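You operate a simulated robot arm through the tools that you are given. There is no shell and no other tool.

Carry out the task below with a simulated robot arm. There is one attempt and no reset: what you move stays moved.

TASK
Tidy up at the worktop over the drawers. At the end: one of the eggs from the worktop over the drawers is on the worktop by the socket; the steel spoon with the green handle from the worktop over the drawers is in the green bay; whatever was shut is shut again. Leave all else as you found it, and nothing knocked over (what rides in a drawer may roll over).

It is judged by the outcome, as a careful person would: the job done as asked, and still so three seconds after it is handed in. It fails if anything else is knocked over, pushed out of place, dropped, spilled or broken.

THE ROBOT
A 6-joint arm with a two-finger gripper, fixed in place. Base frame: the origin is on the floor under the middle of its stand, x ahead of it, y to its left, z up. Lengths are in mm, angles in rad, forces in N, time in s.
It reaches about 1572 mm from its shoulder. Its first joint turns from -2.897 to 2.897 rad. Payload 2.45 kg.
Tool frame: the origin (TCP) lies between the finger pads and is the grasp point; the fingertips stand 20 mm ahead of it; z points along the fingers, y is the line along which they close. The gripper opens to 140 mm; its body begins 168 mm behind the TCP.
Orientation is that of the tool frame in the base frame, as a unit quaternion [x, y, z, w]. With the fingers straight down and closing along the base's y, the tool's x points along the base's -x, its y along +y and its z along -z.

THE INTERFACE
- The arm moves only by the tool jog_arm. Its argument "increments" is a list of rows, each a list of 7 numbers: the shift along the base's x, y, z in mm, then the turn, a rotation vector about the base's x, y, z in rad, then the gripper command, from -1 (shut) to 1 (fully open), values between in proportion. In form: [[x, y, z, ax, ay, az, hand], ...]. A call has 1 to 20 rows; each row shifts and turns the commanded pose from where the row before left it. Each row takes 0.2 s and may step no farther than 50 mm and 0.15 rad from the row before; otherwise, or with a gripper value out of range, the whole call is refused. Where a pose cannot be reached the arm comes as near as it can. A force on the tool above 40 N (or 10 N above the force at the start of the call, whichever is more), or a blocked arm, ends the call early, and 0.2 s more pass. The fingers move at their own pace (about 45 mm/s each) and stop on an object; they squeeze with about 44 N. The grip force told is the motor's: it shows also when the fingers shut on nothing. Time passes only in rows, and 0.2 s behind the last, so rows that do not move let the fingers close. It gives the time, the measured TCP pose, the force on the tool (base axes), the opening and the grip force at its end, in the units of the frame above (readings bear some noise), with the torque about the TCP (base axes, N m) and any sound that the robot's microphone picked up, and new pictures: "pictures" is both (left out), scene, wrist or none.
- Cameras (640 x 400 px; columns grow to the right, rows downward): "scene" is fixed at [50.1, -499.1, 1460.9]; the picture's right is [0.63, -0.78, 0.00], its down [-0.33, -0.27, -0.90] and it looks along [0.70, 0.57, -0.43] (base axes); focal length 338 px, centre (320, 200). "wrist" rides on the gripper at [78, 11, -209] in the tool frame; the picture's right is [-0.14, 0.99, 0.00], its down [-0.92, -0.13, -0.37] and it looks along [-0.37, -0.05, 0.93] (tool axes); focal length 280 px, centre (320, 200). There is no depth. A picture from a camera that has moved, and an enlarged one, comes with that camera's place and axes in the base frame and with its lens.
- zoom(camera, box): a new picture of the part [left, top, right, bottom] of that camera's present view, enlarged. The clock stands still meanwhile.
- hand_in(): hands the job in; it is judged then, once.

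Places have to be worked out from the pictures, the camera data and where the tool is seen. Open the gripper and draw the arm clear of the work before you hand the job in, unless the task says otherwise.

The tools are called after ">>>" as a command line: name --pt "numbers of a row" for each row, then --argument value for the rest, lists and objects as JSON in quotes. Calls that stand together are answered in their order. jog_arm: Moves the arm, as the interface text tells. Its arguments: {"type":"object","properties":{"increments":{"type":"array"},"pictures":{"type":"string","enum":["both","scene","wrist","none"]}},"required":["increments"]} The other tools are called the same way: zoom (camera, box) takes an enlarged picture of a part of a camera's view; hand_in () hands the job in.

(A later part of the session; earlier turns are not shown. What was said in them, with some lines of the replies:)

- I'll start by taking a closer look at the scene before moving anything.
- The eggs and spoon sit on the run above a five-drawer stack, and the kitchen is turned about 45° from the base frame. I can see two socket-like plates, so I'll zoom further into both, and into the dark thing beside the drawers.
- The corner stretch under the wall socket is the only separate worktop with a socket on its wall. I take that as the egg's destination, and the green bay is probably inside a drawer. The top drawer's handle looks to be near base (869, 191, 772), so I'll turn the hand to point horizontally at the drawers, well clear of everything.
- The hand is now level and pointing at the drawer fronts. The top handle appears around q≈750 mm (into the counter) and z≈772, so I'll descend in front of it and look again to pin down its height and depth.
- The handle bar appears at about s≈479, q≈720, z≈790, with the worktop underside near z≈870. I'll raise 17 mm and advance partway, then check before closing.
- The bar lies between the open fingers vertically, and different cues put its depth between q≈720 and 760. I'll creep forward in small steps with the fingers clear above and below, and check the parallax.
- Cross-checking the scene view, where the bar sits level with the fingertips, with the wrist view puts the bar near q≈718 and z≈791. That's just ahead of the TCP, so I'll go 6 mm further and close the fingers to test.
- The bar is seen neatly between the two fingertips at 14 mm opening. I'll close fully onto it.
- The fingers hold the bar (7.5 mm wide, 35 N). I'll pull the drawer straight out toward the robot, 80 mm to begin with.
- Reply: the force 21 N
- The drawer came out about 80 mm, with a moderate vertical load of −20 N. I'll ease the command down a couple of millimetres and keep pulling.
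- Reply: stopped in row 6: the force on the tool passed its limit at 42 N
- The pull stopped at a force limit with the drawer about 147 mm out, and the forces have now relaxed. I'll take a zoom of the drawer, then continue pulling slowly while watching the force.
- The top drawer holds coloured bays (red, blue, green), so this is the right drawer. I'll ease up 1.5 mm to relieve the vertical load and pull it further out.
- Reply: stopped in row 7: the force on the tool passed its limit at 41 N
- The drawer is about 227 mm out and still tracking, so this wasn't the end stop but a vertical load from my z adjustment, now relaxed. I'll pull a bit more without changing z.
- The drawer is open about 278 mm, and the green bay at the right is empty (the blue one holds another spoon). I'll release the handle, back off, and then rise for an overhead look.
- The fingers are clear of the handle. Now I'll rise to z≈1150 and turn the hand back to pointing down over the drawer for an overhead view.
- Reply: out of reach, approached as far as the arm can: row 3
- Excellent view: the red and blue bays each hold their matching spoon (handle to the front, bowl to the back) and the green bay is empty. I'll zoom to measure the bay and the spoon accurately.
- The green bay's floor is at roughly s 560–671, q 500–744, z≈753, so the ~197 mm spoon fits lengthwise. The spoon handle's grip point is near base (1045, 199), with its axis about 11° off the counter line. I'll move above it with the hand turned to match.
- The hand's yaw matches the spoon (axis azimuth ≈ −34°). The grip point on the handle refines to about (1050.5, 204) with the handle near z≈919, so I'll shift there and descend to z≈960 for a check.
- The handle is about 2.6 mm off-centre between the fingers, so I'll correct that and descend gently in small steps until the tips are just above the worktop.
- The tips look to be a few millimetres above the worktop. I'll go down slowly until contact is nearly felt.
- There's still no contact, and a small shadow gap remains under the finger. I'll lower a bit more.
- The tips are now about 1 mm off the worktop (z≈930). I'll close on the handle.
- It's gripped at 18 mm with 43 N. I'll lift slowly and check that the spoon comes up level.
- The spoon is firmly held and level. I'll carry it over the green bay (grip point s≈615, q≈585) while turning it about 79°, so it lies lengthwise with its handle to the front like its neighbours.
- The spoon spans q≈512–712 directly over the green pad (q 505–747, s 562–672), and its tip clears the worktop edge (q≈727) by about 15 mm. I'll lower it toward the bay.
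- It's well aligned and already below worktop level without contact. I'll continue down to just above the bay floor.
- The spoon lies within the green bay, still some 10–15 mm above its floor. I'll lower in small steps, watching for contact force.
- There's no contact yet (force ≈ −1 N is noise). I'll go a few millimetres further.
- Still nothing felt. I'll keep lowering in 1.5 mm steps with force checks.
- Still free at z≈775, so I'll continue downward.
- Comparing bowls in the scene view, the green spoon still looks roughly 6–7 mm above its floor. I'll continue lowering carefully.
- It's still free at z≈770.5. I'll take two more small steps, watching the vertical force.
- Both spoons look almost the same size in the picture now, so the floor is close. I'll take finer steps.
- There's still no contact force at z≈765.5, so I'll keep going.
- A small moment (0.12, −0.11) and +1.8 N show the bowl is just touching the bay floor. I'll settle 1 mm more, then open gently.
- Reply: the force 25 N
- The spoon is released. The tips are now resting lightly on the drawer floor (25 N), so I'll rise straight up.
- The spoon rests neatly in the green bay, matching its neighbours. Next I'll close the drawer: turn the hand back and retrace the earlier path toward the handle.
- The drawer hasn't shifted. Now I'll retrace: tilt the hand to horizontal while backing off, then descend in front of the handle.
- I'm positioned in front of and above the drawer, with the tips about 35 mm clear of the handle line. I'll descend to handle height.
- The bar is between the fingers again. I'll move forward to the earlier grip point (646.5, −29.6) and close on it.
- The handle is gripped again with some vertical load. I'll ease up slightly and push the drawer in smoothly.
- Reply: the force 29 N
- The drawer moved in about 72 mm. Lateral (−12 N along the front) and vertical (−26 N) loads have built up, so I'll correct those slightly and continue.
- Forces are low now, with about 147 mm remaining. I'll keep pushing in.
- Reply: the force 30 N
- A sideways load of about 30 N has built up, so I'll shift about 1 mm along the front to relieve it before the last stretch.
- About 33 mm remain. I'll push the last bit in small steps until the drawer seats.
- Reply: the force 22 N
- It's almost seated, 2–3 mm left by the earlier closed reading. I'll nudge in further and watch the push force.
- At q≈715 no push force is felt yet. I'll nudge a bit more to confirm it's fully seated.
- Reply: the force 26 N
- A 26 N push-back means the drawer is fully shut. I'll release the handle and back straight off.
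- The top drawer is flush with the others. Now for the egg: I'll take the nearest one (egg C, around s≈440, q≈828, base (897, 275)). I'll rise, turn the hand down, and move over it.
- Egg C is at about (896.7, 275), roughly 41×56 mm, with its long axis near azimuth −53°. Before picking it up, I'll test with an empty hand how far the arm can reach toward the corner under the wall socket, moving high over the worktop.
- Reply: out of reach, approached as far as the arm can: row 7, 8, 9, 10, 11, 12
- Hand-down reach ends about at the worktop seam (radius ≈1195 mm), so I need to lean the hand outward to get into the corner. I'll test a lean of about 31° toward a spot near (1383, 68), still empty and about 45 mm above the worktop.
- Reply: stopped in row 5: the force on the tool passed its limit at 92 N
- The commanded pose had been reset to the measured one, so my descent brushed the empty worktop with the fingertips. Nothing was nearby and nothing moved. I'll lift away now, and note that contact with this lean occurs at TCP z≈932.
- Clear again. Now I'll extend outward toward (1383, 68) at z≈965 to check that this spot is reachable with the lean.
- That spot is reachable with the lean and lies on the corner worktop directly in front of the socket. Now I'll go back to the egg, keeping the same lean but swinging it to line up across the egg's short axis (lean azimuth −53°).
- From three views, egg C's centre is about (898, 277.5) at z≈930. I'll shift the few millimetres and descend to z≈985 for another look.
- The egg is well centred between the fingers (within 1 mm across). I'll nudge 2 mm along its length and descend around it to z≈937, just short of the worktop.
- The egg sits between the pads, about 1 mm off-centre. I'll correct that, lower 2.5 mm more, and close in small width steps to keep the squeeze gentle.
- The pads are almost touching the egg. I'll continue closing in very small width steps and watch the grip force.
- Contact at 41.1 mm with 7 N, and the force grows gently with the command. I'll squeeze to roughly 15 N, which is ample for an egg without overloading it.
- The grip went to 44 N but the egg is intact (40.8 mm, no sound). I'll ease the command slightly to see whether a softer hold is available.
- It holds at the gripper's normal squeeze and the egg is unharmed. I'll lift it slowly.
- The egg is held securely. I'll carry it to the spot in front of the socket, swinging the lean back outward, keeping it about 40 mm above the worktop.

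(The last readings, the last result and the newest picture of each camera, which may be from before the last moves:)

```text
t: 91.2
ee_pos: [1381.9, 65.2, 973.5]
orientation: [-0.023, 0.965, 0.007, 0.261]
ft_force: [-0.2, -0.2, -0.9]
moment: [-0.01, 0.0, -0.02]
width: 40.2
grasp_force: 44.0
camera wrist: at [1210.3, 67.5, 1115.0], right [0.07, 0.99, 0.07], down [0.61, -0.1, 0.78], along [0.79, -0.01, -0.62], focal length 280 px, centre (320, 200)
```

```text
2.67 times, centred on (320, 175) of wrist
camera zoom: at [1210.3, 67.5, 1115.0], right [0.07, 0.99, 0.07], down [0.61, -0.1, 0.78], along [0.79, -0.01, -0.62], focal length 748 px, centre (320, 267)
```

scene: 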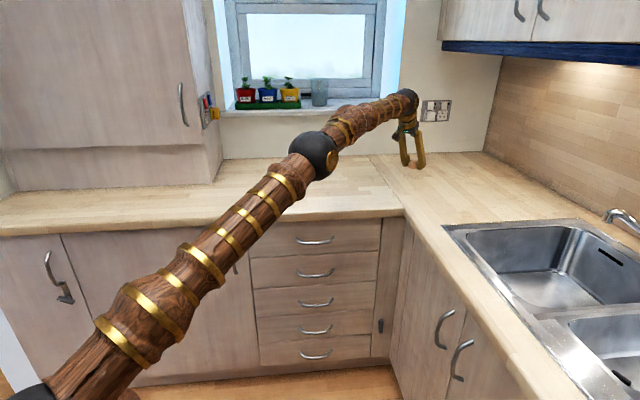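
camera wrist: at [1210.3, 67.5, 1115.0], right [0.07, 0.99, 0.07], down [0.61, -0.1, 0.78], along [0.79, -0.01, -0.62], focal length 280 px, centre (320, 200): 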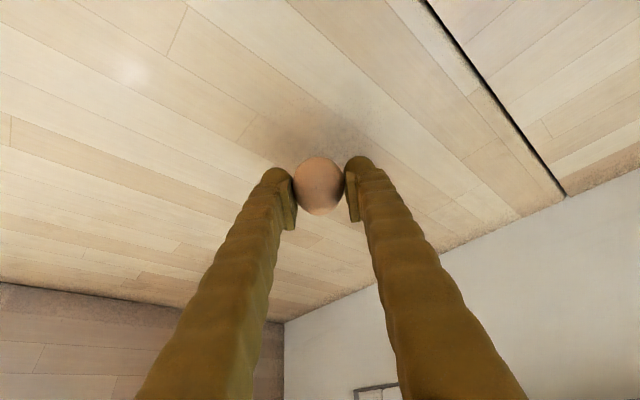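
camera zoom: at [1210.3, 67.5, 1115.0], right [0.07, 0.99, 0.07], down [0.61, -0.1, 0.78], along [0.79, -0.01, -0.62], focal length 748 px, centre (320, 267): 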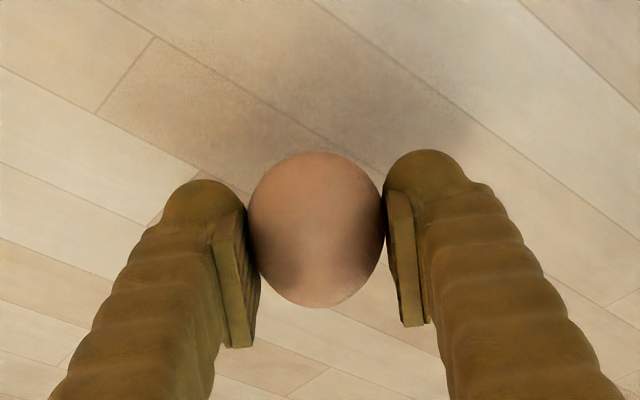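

The egg is over the corner worktop in front of the socket (s≈931, q≈1023), well past the seam and clear of everything. It was picked at TCP z≈936, so I'll lower to about 942 and then feel for contact.

>>> jog_arm --pt "0 0 -10 0 0 0 -0.45" --pt "0 0 -10 0 0 0 -0.45" --pt "0 0 -7 0 0 0 -0.45" --pt "0 0 -4 0 0 0 -0.45" --pt "0 0 0 0 0 0 -0.45" --pictures "wrist"

>>> zoom --camera "scene" --box '[370, 120, 450, 190]'

```text
t: 92.4
ee_pos: [1384.3, 65.3, 944.2]
orientation: [-0.022, 0.965, 0.008, 0.261]
ft_force: [0.9, -1.1, -1.2]
moment: [0.0, -0.02, 0.01]
width: 40.5
grasp_force: 44.3
camera wrist: at [1210.3, 68.1, 1084.4], right [0.07, 0.99, 0.07], down [0.61, -0.1, 0.78], along [0.79, -0.01, -0.62], focal length 280 px, centre (320, 200)
```

wrist: 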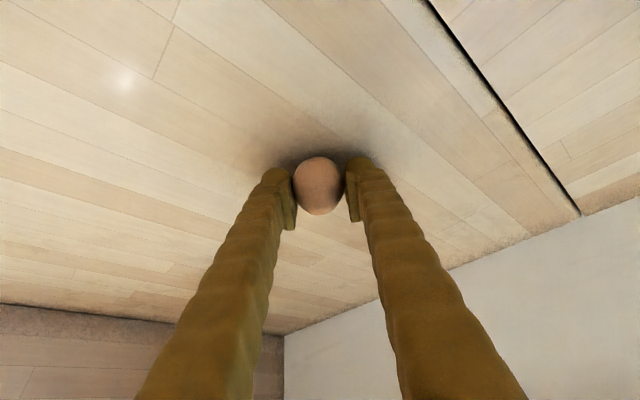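

```text
5.71 times, centred on (410, 155) of scene
camera zoom: at [50.1, -499.1, 1460.9], right [0.63, -0.78, 0.0], down [-0.33, -0.27, -0.9], along [0.7, 0.57, -0.43], focal length 1933 px, centre (-194, 457)
```

zoom: 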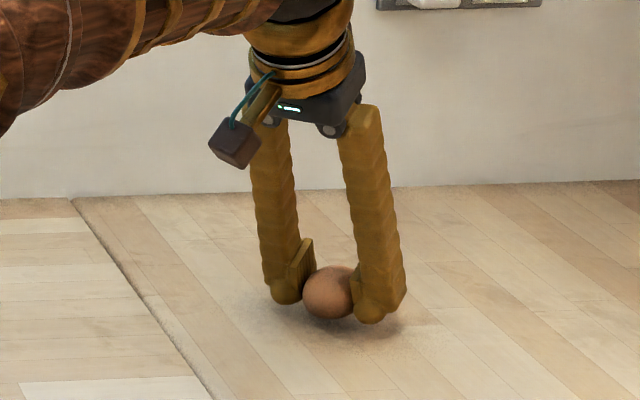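

The egg is roughly 6–8 mm above the worktop. I'll continue in small steps, watching for contact.

>>> jog_arm --pt "0 0 -2 0 0 0 -0.45" --pt "0 0 -1.5 0 0 0 -0.45" --pt "0 0 0 0 0 0 -0.45" --pictures "none"

>>> zoom --camera "scene" --box '[370, 120, 450, 190]'

```text
t: 93.2
ee_pos: [1382.8, 65.8, 940.5]
orientation: [-0.022, 0.965, 0.007, 0.261]
ft_force: [-0.7, -0.2, -0.5]
moment: [-0.01, -0.01, -0.03]
width: 40.2
grasp_force: 44.4
```

```text
5.71 times, centred on (410, 155) of scene
camera zoom: at [50.1, -499.1, 1460.9], right [0.63, -0.78, 0.0], down [-0.33, -0.27, -0.9], along [0.7, 0.57, -0.43], focal length 1933 px, centre (-194, 457)
```

zoom: 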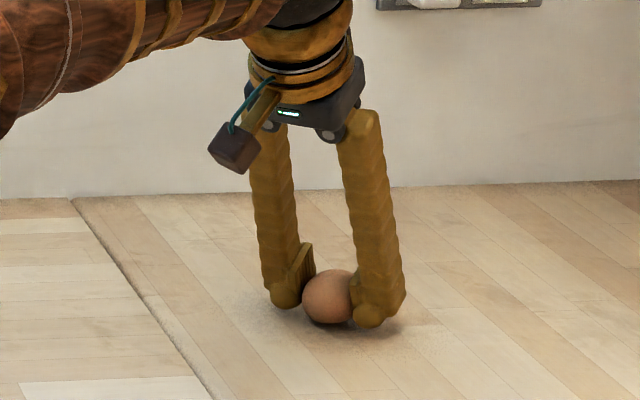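

There's no contact at z≈940, so I'll go a bit further.

>>> jog_arm --pt "0 0 -1.5 0 0 0 -0.45" --pt "0 0 -1 0 0 0 -0.45" --pt "0 0 0 0 0 0 -0.45" --pictures "none"

```text
t: 94.0
ee_pos: [1382.7, 67.3, 938.4]
orientation: [-0.022, 0.965, 0.006, 0.261]
ft_force: [-0.1, -0.7, 0.1]
moment: [-0.03, 0.0, 0.01]
width: 40.4
grasp_force: 44.3
```

Still free at z≈938. I'll continue with 1 mm steps.

>>> jog_arm --pt "0 0 -1 0 0 0 -0.45" --pt "0 0 -0.7 0 0 0 -0.45" --pt "0 0 0 0 0 0 -0.45" --pictures "none"

>>> zoom --camera "scene" --box '[370, 120, 450, 190]'

```text
t: 94.8
ee_pos: [1383.5, 66.5, 935.9]
orientation: [-0.022, 0.965, 0.006, 0.261]
ft_force: [0.8, -0.4, 2.9]
moment: [0.02, 0.0, 0.02]
width: 40.4
grasp_force: 43.5
```

```text
5.71 times, centred on (410, 155) of scene
camera zoom: at [50.1, -499.1, 1460.9], right [0.63, -0.78, 0.0], down [-0.33, -0.27, -0.9], along [0.7, 0.57, -0.43], focal length 1933 px, centre (-194, 457)
```

zoom: 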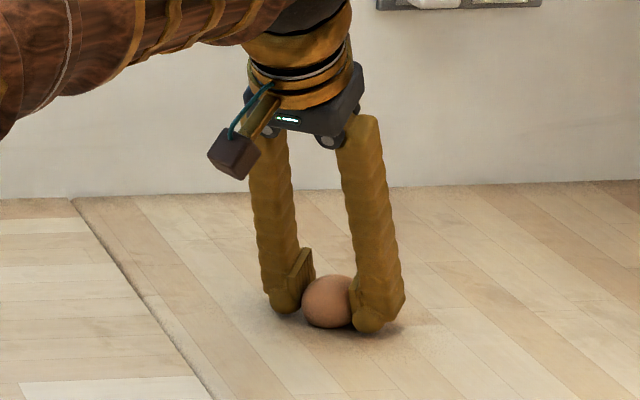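

A +2.9 N upward force at z≈936 matches the pick height, so the egg is resting on the worktop. I'll open the fingers slowly.

>>> jog_arm --pt "0 0 0 0 0 0 -0.43" --pt "0 0 0 0 0 0 -0.42" --pt "0 0 0 0 0 0 -0.41" --pt "0 0 0 0 0 0 -0.4" --pt "0 0 0 0 0 0 -0.39" --pt "0 0 0 0 0 0 -0.37" --pt "0 0 0 0 0 0 -0.35" --pt "0 0 0 0 0 0 -0.35" --pictures "wrist"

>>> zoom --camera "wrist" --box '[200, 100, 440, 250]'

```text
t: 96.6
ee_pos: [1382.5, 66.0, 934.7]
orientation: [-0.021, 0.965, 0.006, 0.261]
ft_force: [-1.0, -0.4, -0.2]
moment: [0.02, 0.0, -0.03]
width: 45.5
grasp_force: 0.0
camera wrist: at [1210.6, 68.4, 1076.4], right [0.07, 0.99, 0.07], down [0.61, -0.1, 0.78], along [0.79, -0.01, -0.62], focal length 280 px, centre (320, 200)
```

wrist: 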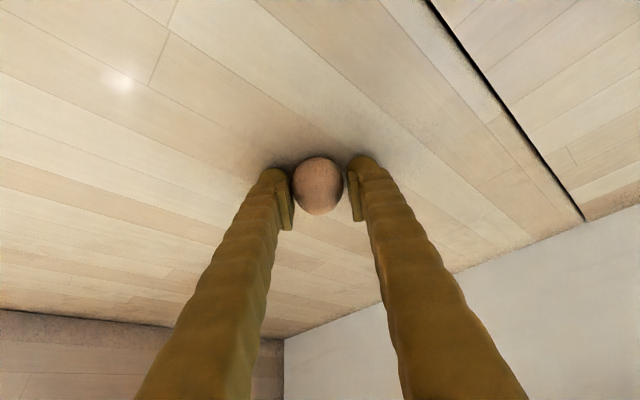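

```text
2.67 times, centred on (320, 175) of wrist
camera zoom: at [1210.6, 68.4, 1076.4], right [0.07, 0.99, 0.07], down [0.61, -0.1, 0.78], along [0.79, -0.01, -0.62], focal length 748 px, centre (320, 267)
```

zoom: 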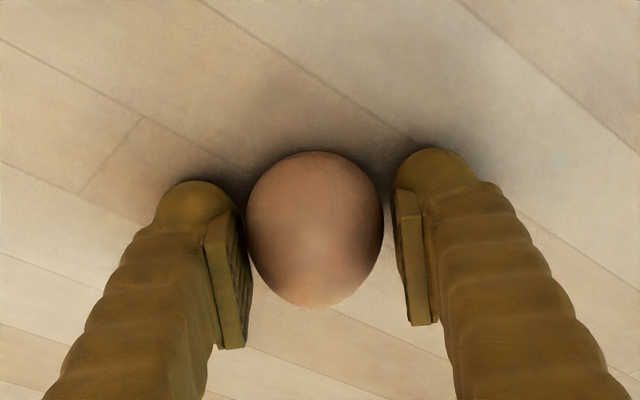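

The egg stays put as the fingers part. I'll open wider, then rise straight up clear of it.

>>> jog_arm --pt "0 0 0 0 0 0 -0.3" --pt "0 0 0 0 0 0 -0.2" --pt "0 0 0 0 0 0 -0.1" --pt "0 0 0 0 0 0 0.0" --pt "0 0 4 0 0 0 0.0" --pt "0 0 8 0 0 0 0.0" --pt "0 0 10 0 0 0 0.0" --pt "-2 0 10 0 0 0 0.0" --pt "0 0 0 0 0 0 0.0" --pictures "both"

>>> zoom --camera "scene" --box '[370, 120, 450, 190]'

```text
t: 98.6
ee_pos: [1382.5, 65.6, 969.1]
orientation: [-0.023, 0.965, 0.007, 0.261]
ft_force: [-0.4, 0.0, 0.2]
moment: [0.0, 0.02, -0.01]
width: 69.8
grasp_force: 0.0
camera wrist: at [1208.6, 68.1, 1108.9], right [0.07, 0.99, 0.07], down [0.61, -0.1, 0.78], along [0.79, -0.01, -0.62], focal length 280 px, centre (320, 200)
```

scene: 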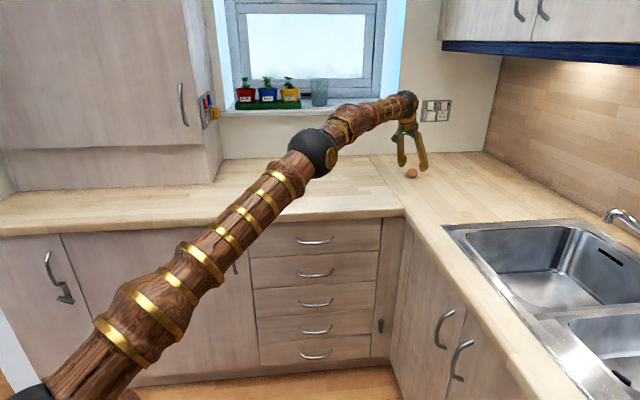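
wrist: 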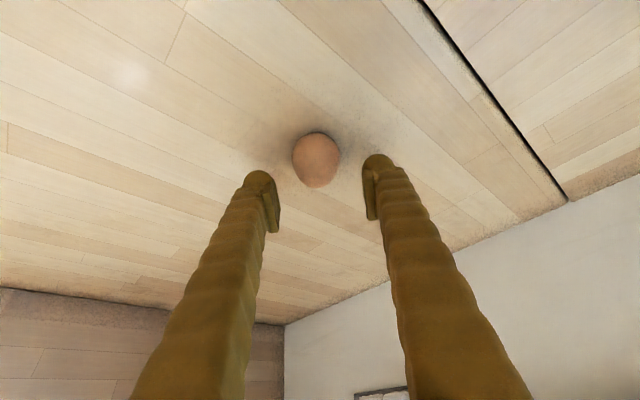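

```text
5.71 times, centred on (410, 155) of scene
camera zoom: at [50.1, -499.1, 1460.9], right [0.63, -0.78, 0.0], down [-0.33, -0.27, -0.9], along [0.7, 0.57, -0.43], focal length 1933 px, centre (-194, 457)
```

zoom: 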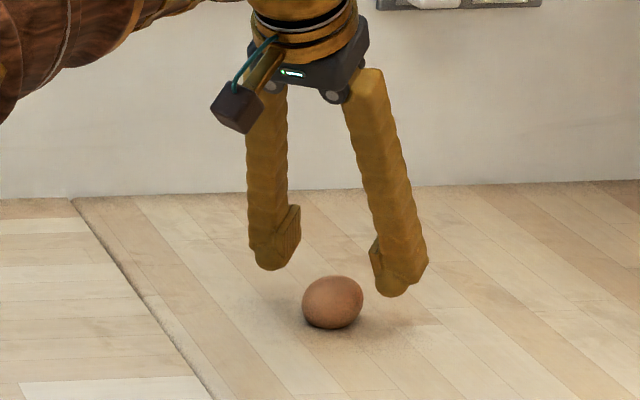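

The egg is resting steadily on the corner worktop below the socket. I'll draw the arm back and up, undoing the lean, to a neutral pose well clear.

>>> jog_arm --pt "-4 0 10 0 0 0 0.0" --pt "-20 -4 14 0 0 0 0.0" --pt "-40 -10 15 0 0 0 0.0" --pt "-40 -10 15 0 0 0 0.0" --pt "-40 -10 15 0 0.13 0 0.0" --pt "-40 -10 15 0 0.13 0 0.0" --pt "-40 -10 15 0 0.13 0 0.0" --pt "-40 -10 15 0 0.13 0 0.0" --pt "-40 -10 15 0 0 0 0.0" --pt "-40 -10 15 0 0 0 0.0" --pt "-40 -10 15 0 0 0 0.0" --pt "-40 -10 15 0 0 0 0.2" --pt "-40 -10 10 0 0 0 0.5" --pt "-40 -10 0 0 0 0 1.0" --pt "-40 -10 0 0 0 0 1.0" --pt "0 0 0 0 0 0 1.0" --pictures "both"

>>> zoom --camera "scene" --box '[220, 90, 480, 250]'

```text
t: 102.0
ee_pos: [836.2, -69.3, 1151.9]
orientation: [-0.021, 1.0, 0.013, 0.004]
ft_force: [-0.2, 0.2, 0.1]
moment: [0.02, 0.03, -0.06]
width: 140.2
grasp_force: 0.1
camera wrist: at [757.1, -66.7, 1359.8], right [0.1, 0.99, 0.03], down [0.92, -0.1, 0.37], along [0.37, -0.01, -0.93], focal length 280 px, centre (320, 200)
```

scene: 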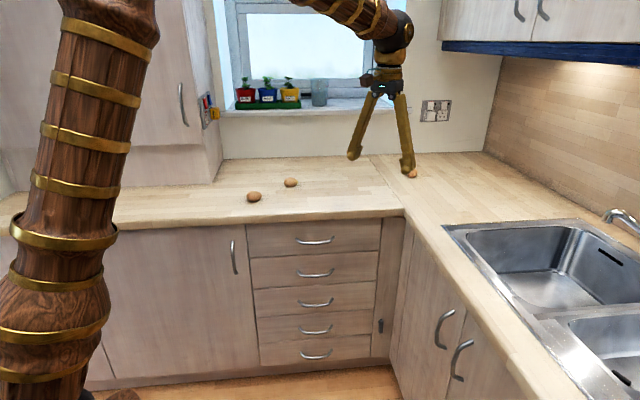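
wrist: 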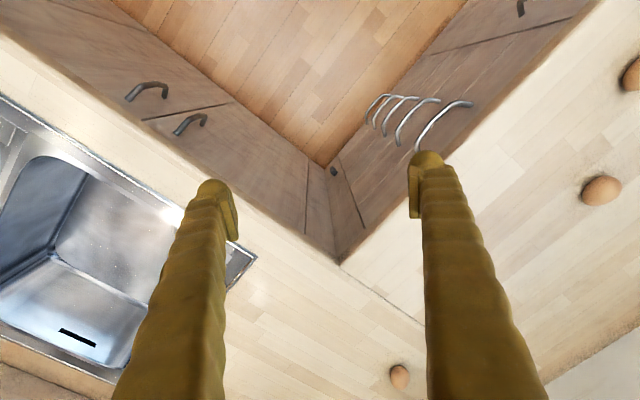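

```text
2.46 times, centred on (350, 170) of scene
camera zoom: at [50.1, -499.1, 1460.9], right [0.63, -0.78, 0.0], down [-0.33, -0.27, -0.9], along [0.7, 0.57, -0.43], focal length 832 px, centre (246, 274)
```

zoom: 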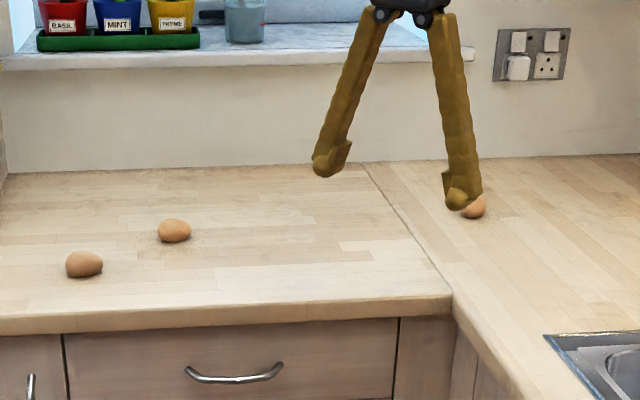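

The egg remains in place on the corner worktop and the other two are undisturbed. I'll retreat to the starting pose and make final checks of the drawer and the eggs.

>>> jog_arm --pt "-40 -6 0 0 0 0 1.0" --pt "-40 -6 0 0 0 0 1.0" --pt "-40 -6 0 0 0 0 1.0" --pt "-40 -6 0 0 0 0 1.0" --pt "-37 -6 0 0 0 0 1.0" --pt "0 0 0 0 0 0 1.0" --pictures "both"

>>> zoom --camera "scene" --box '[230, 215, 420, 370]'

>>> zoom --camera "scene" --box '[230, 130, 470, 230]'

>>> zoom --camera "wrist" --box '[300, 80, 640, 320]'

```text
t: 103.4
ee_pos: [640.7, -98.2, 1152.0]
orientation: [-0.02, 1.0, 0.012, 0.004]
ft_force: [0.8, -0.1, 0.0]
moment: [0.0, 0.05, 0.0]
width: 139.9
grasp_force: 0.0
camera wrist: at [560.6, -96.0, 1359.9], right [0.1, 0.99, 0.03], down [0.92, -0.1, 0.37], along [0.37, -0.01, -0.93], focal length 280 px, centre (320, 200)
```

scene: 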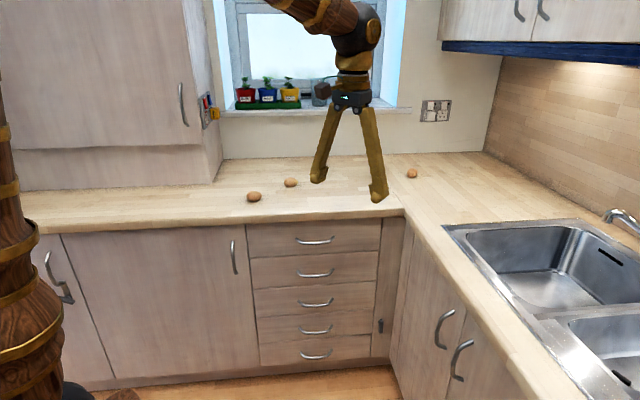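
wrist: 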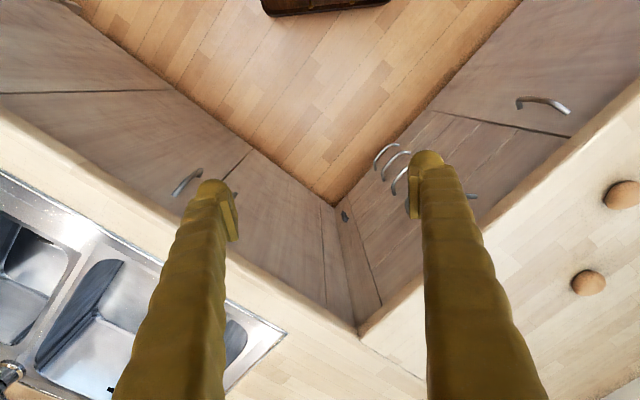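

```text
2.58 times, centred on (325, 292) of scene
camera zoom: at [50.1, -499.1, 1460.9], right [0.63, -0.78, 0.0], down [-0.33, -0.27, -0.9], along [0.7, 0.57, -0.43], focal length 873 px, centre (307, -39)
```

zoom: 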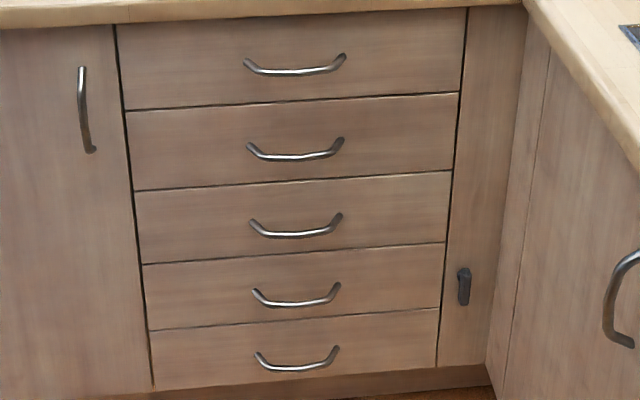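

```text
2.67 times, centred on (350, 180) of scene
camera zoom: at [50.1, -499.1, 1460.9], right [0.63, -0.78, 0.0], down [-0.33, -0.27, -0.9], along [0.7, 0.57, -0.43], focal length 902 px, centre (240, 253)
```

zoom: 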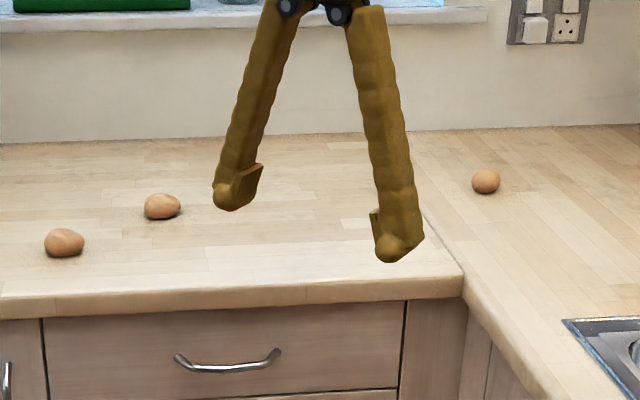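

```text
1.67 times, centred on (470, 200) of wrist
camera zoom: at [560.6, -96.0, 1359.9], right [0.1, 0.99, 0.03], down [0.92, -0.1, 0.37], along [0.37, -0.01, -0.93], focal length 467 px, centre (70, 200)
```

zoom: 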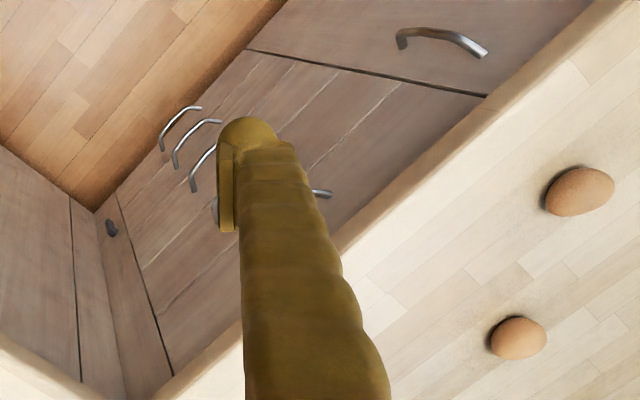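

Final pictures check out:
- The top drawer front matches its initial position exactly.
- The green-handled spoon is in the green bay inside it.
- One egg rests on the corner worktop in front of the socket.
- The other two eggs are undisturbed.
- The arm is back at its start pose with the gripper open.

I'm handing the job in.

>>> hand_in

```text
The job is handed in.
```

The tidy-up is done and handed in.

- **Spoon:** the green-handled steel spoon is in the green bay of the top drawer, handle to the front like the red and blue ones. The drawer is shut again, and its front matches the starting picture.
- **Egg:** one egg is on the corner worktop, just past the seam, about 390 mm from the white socket on the back wall. That is close to as far as the arm could reach with the hand leaned outward.
- **Left as found:** the other two eggs and everything else look undisturbed. The arm is back at its start pose with the gripper open.

- **Which socket:** there are two socket plates in the kitchen, and the task did not say which it meant. I took "the socket" to be the white one on the back wall, not the coloured plate on the side of the tall cupboard. If you meant the coloured one, the egg is in the wrong place.
- **Fingertip contact:** while testing the reach with an empty hand, the fingertips pressed the bare corner worktop with about 92 N. Nothing was nearby, nothing moved, and I saw no mark.
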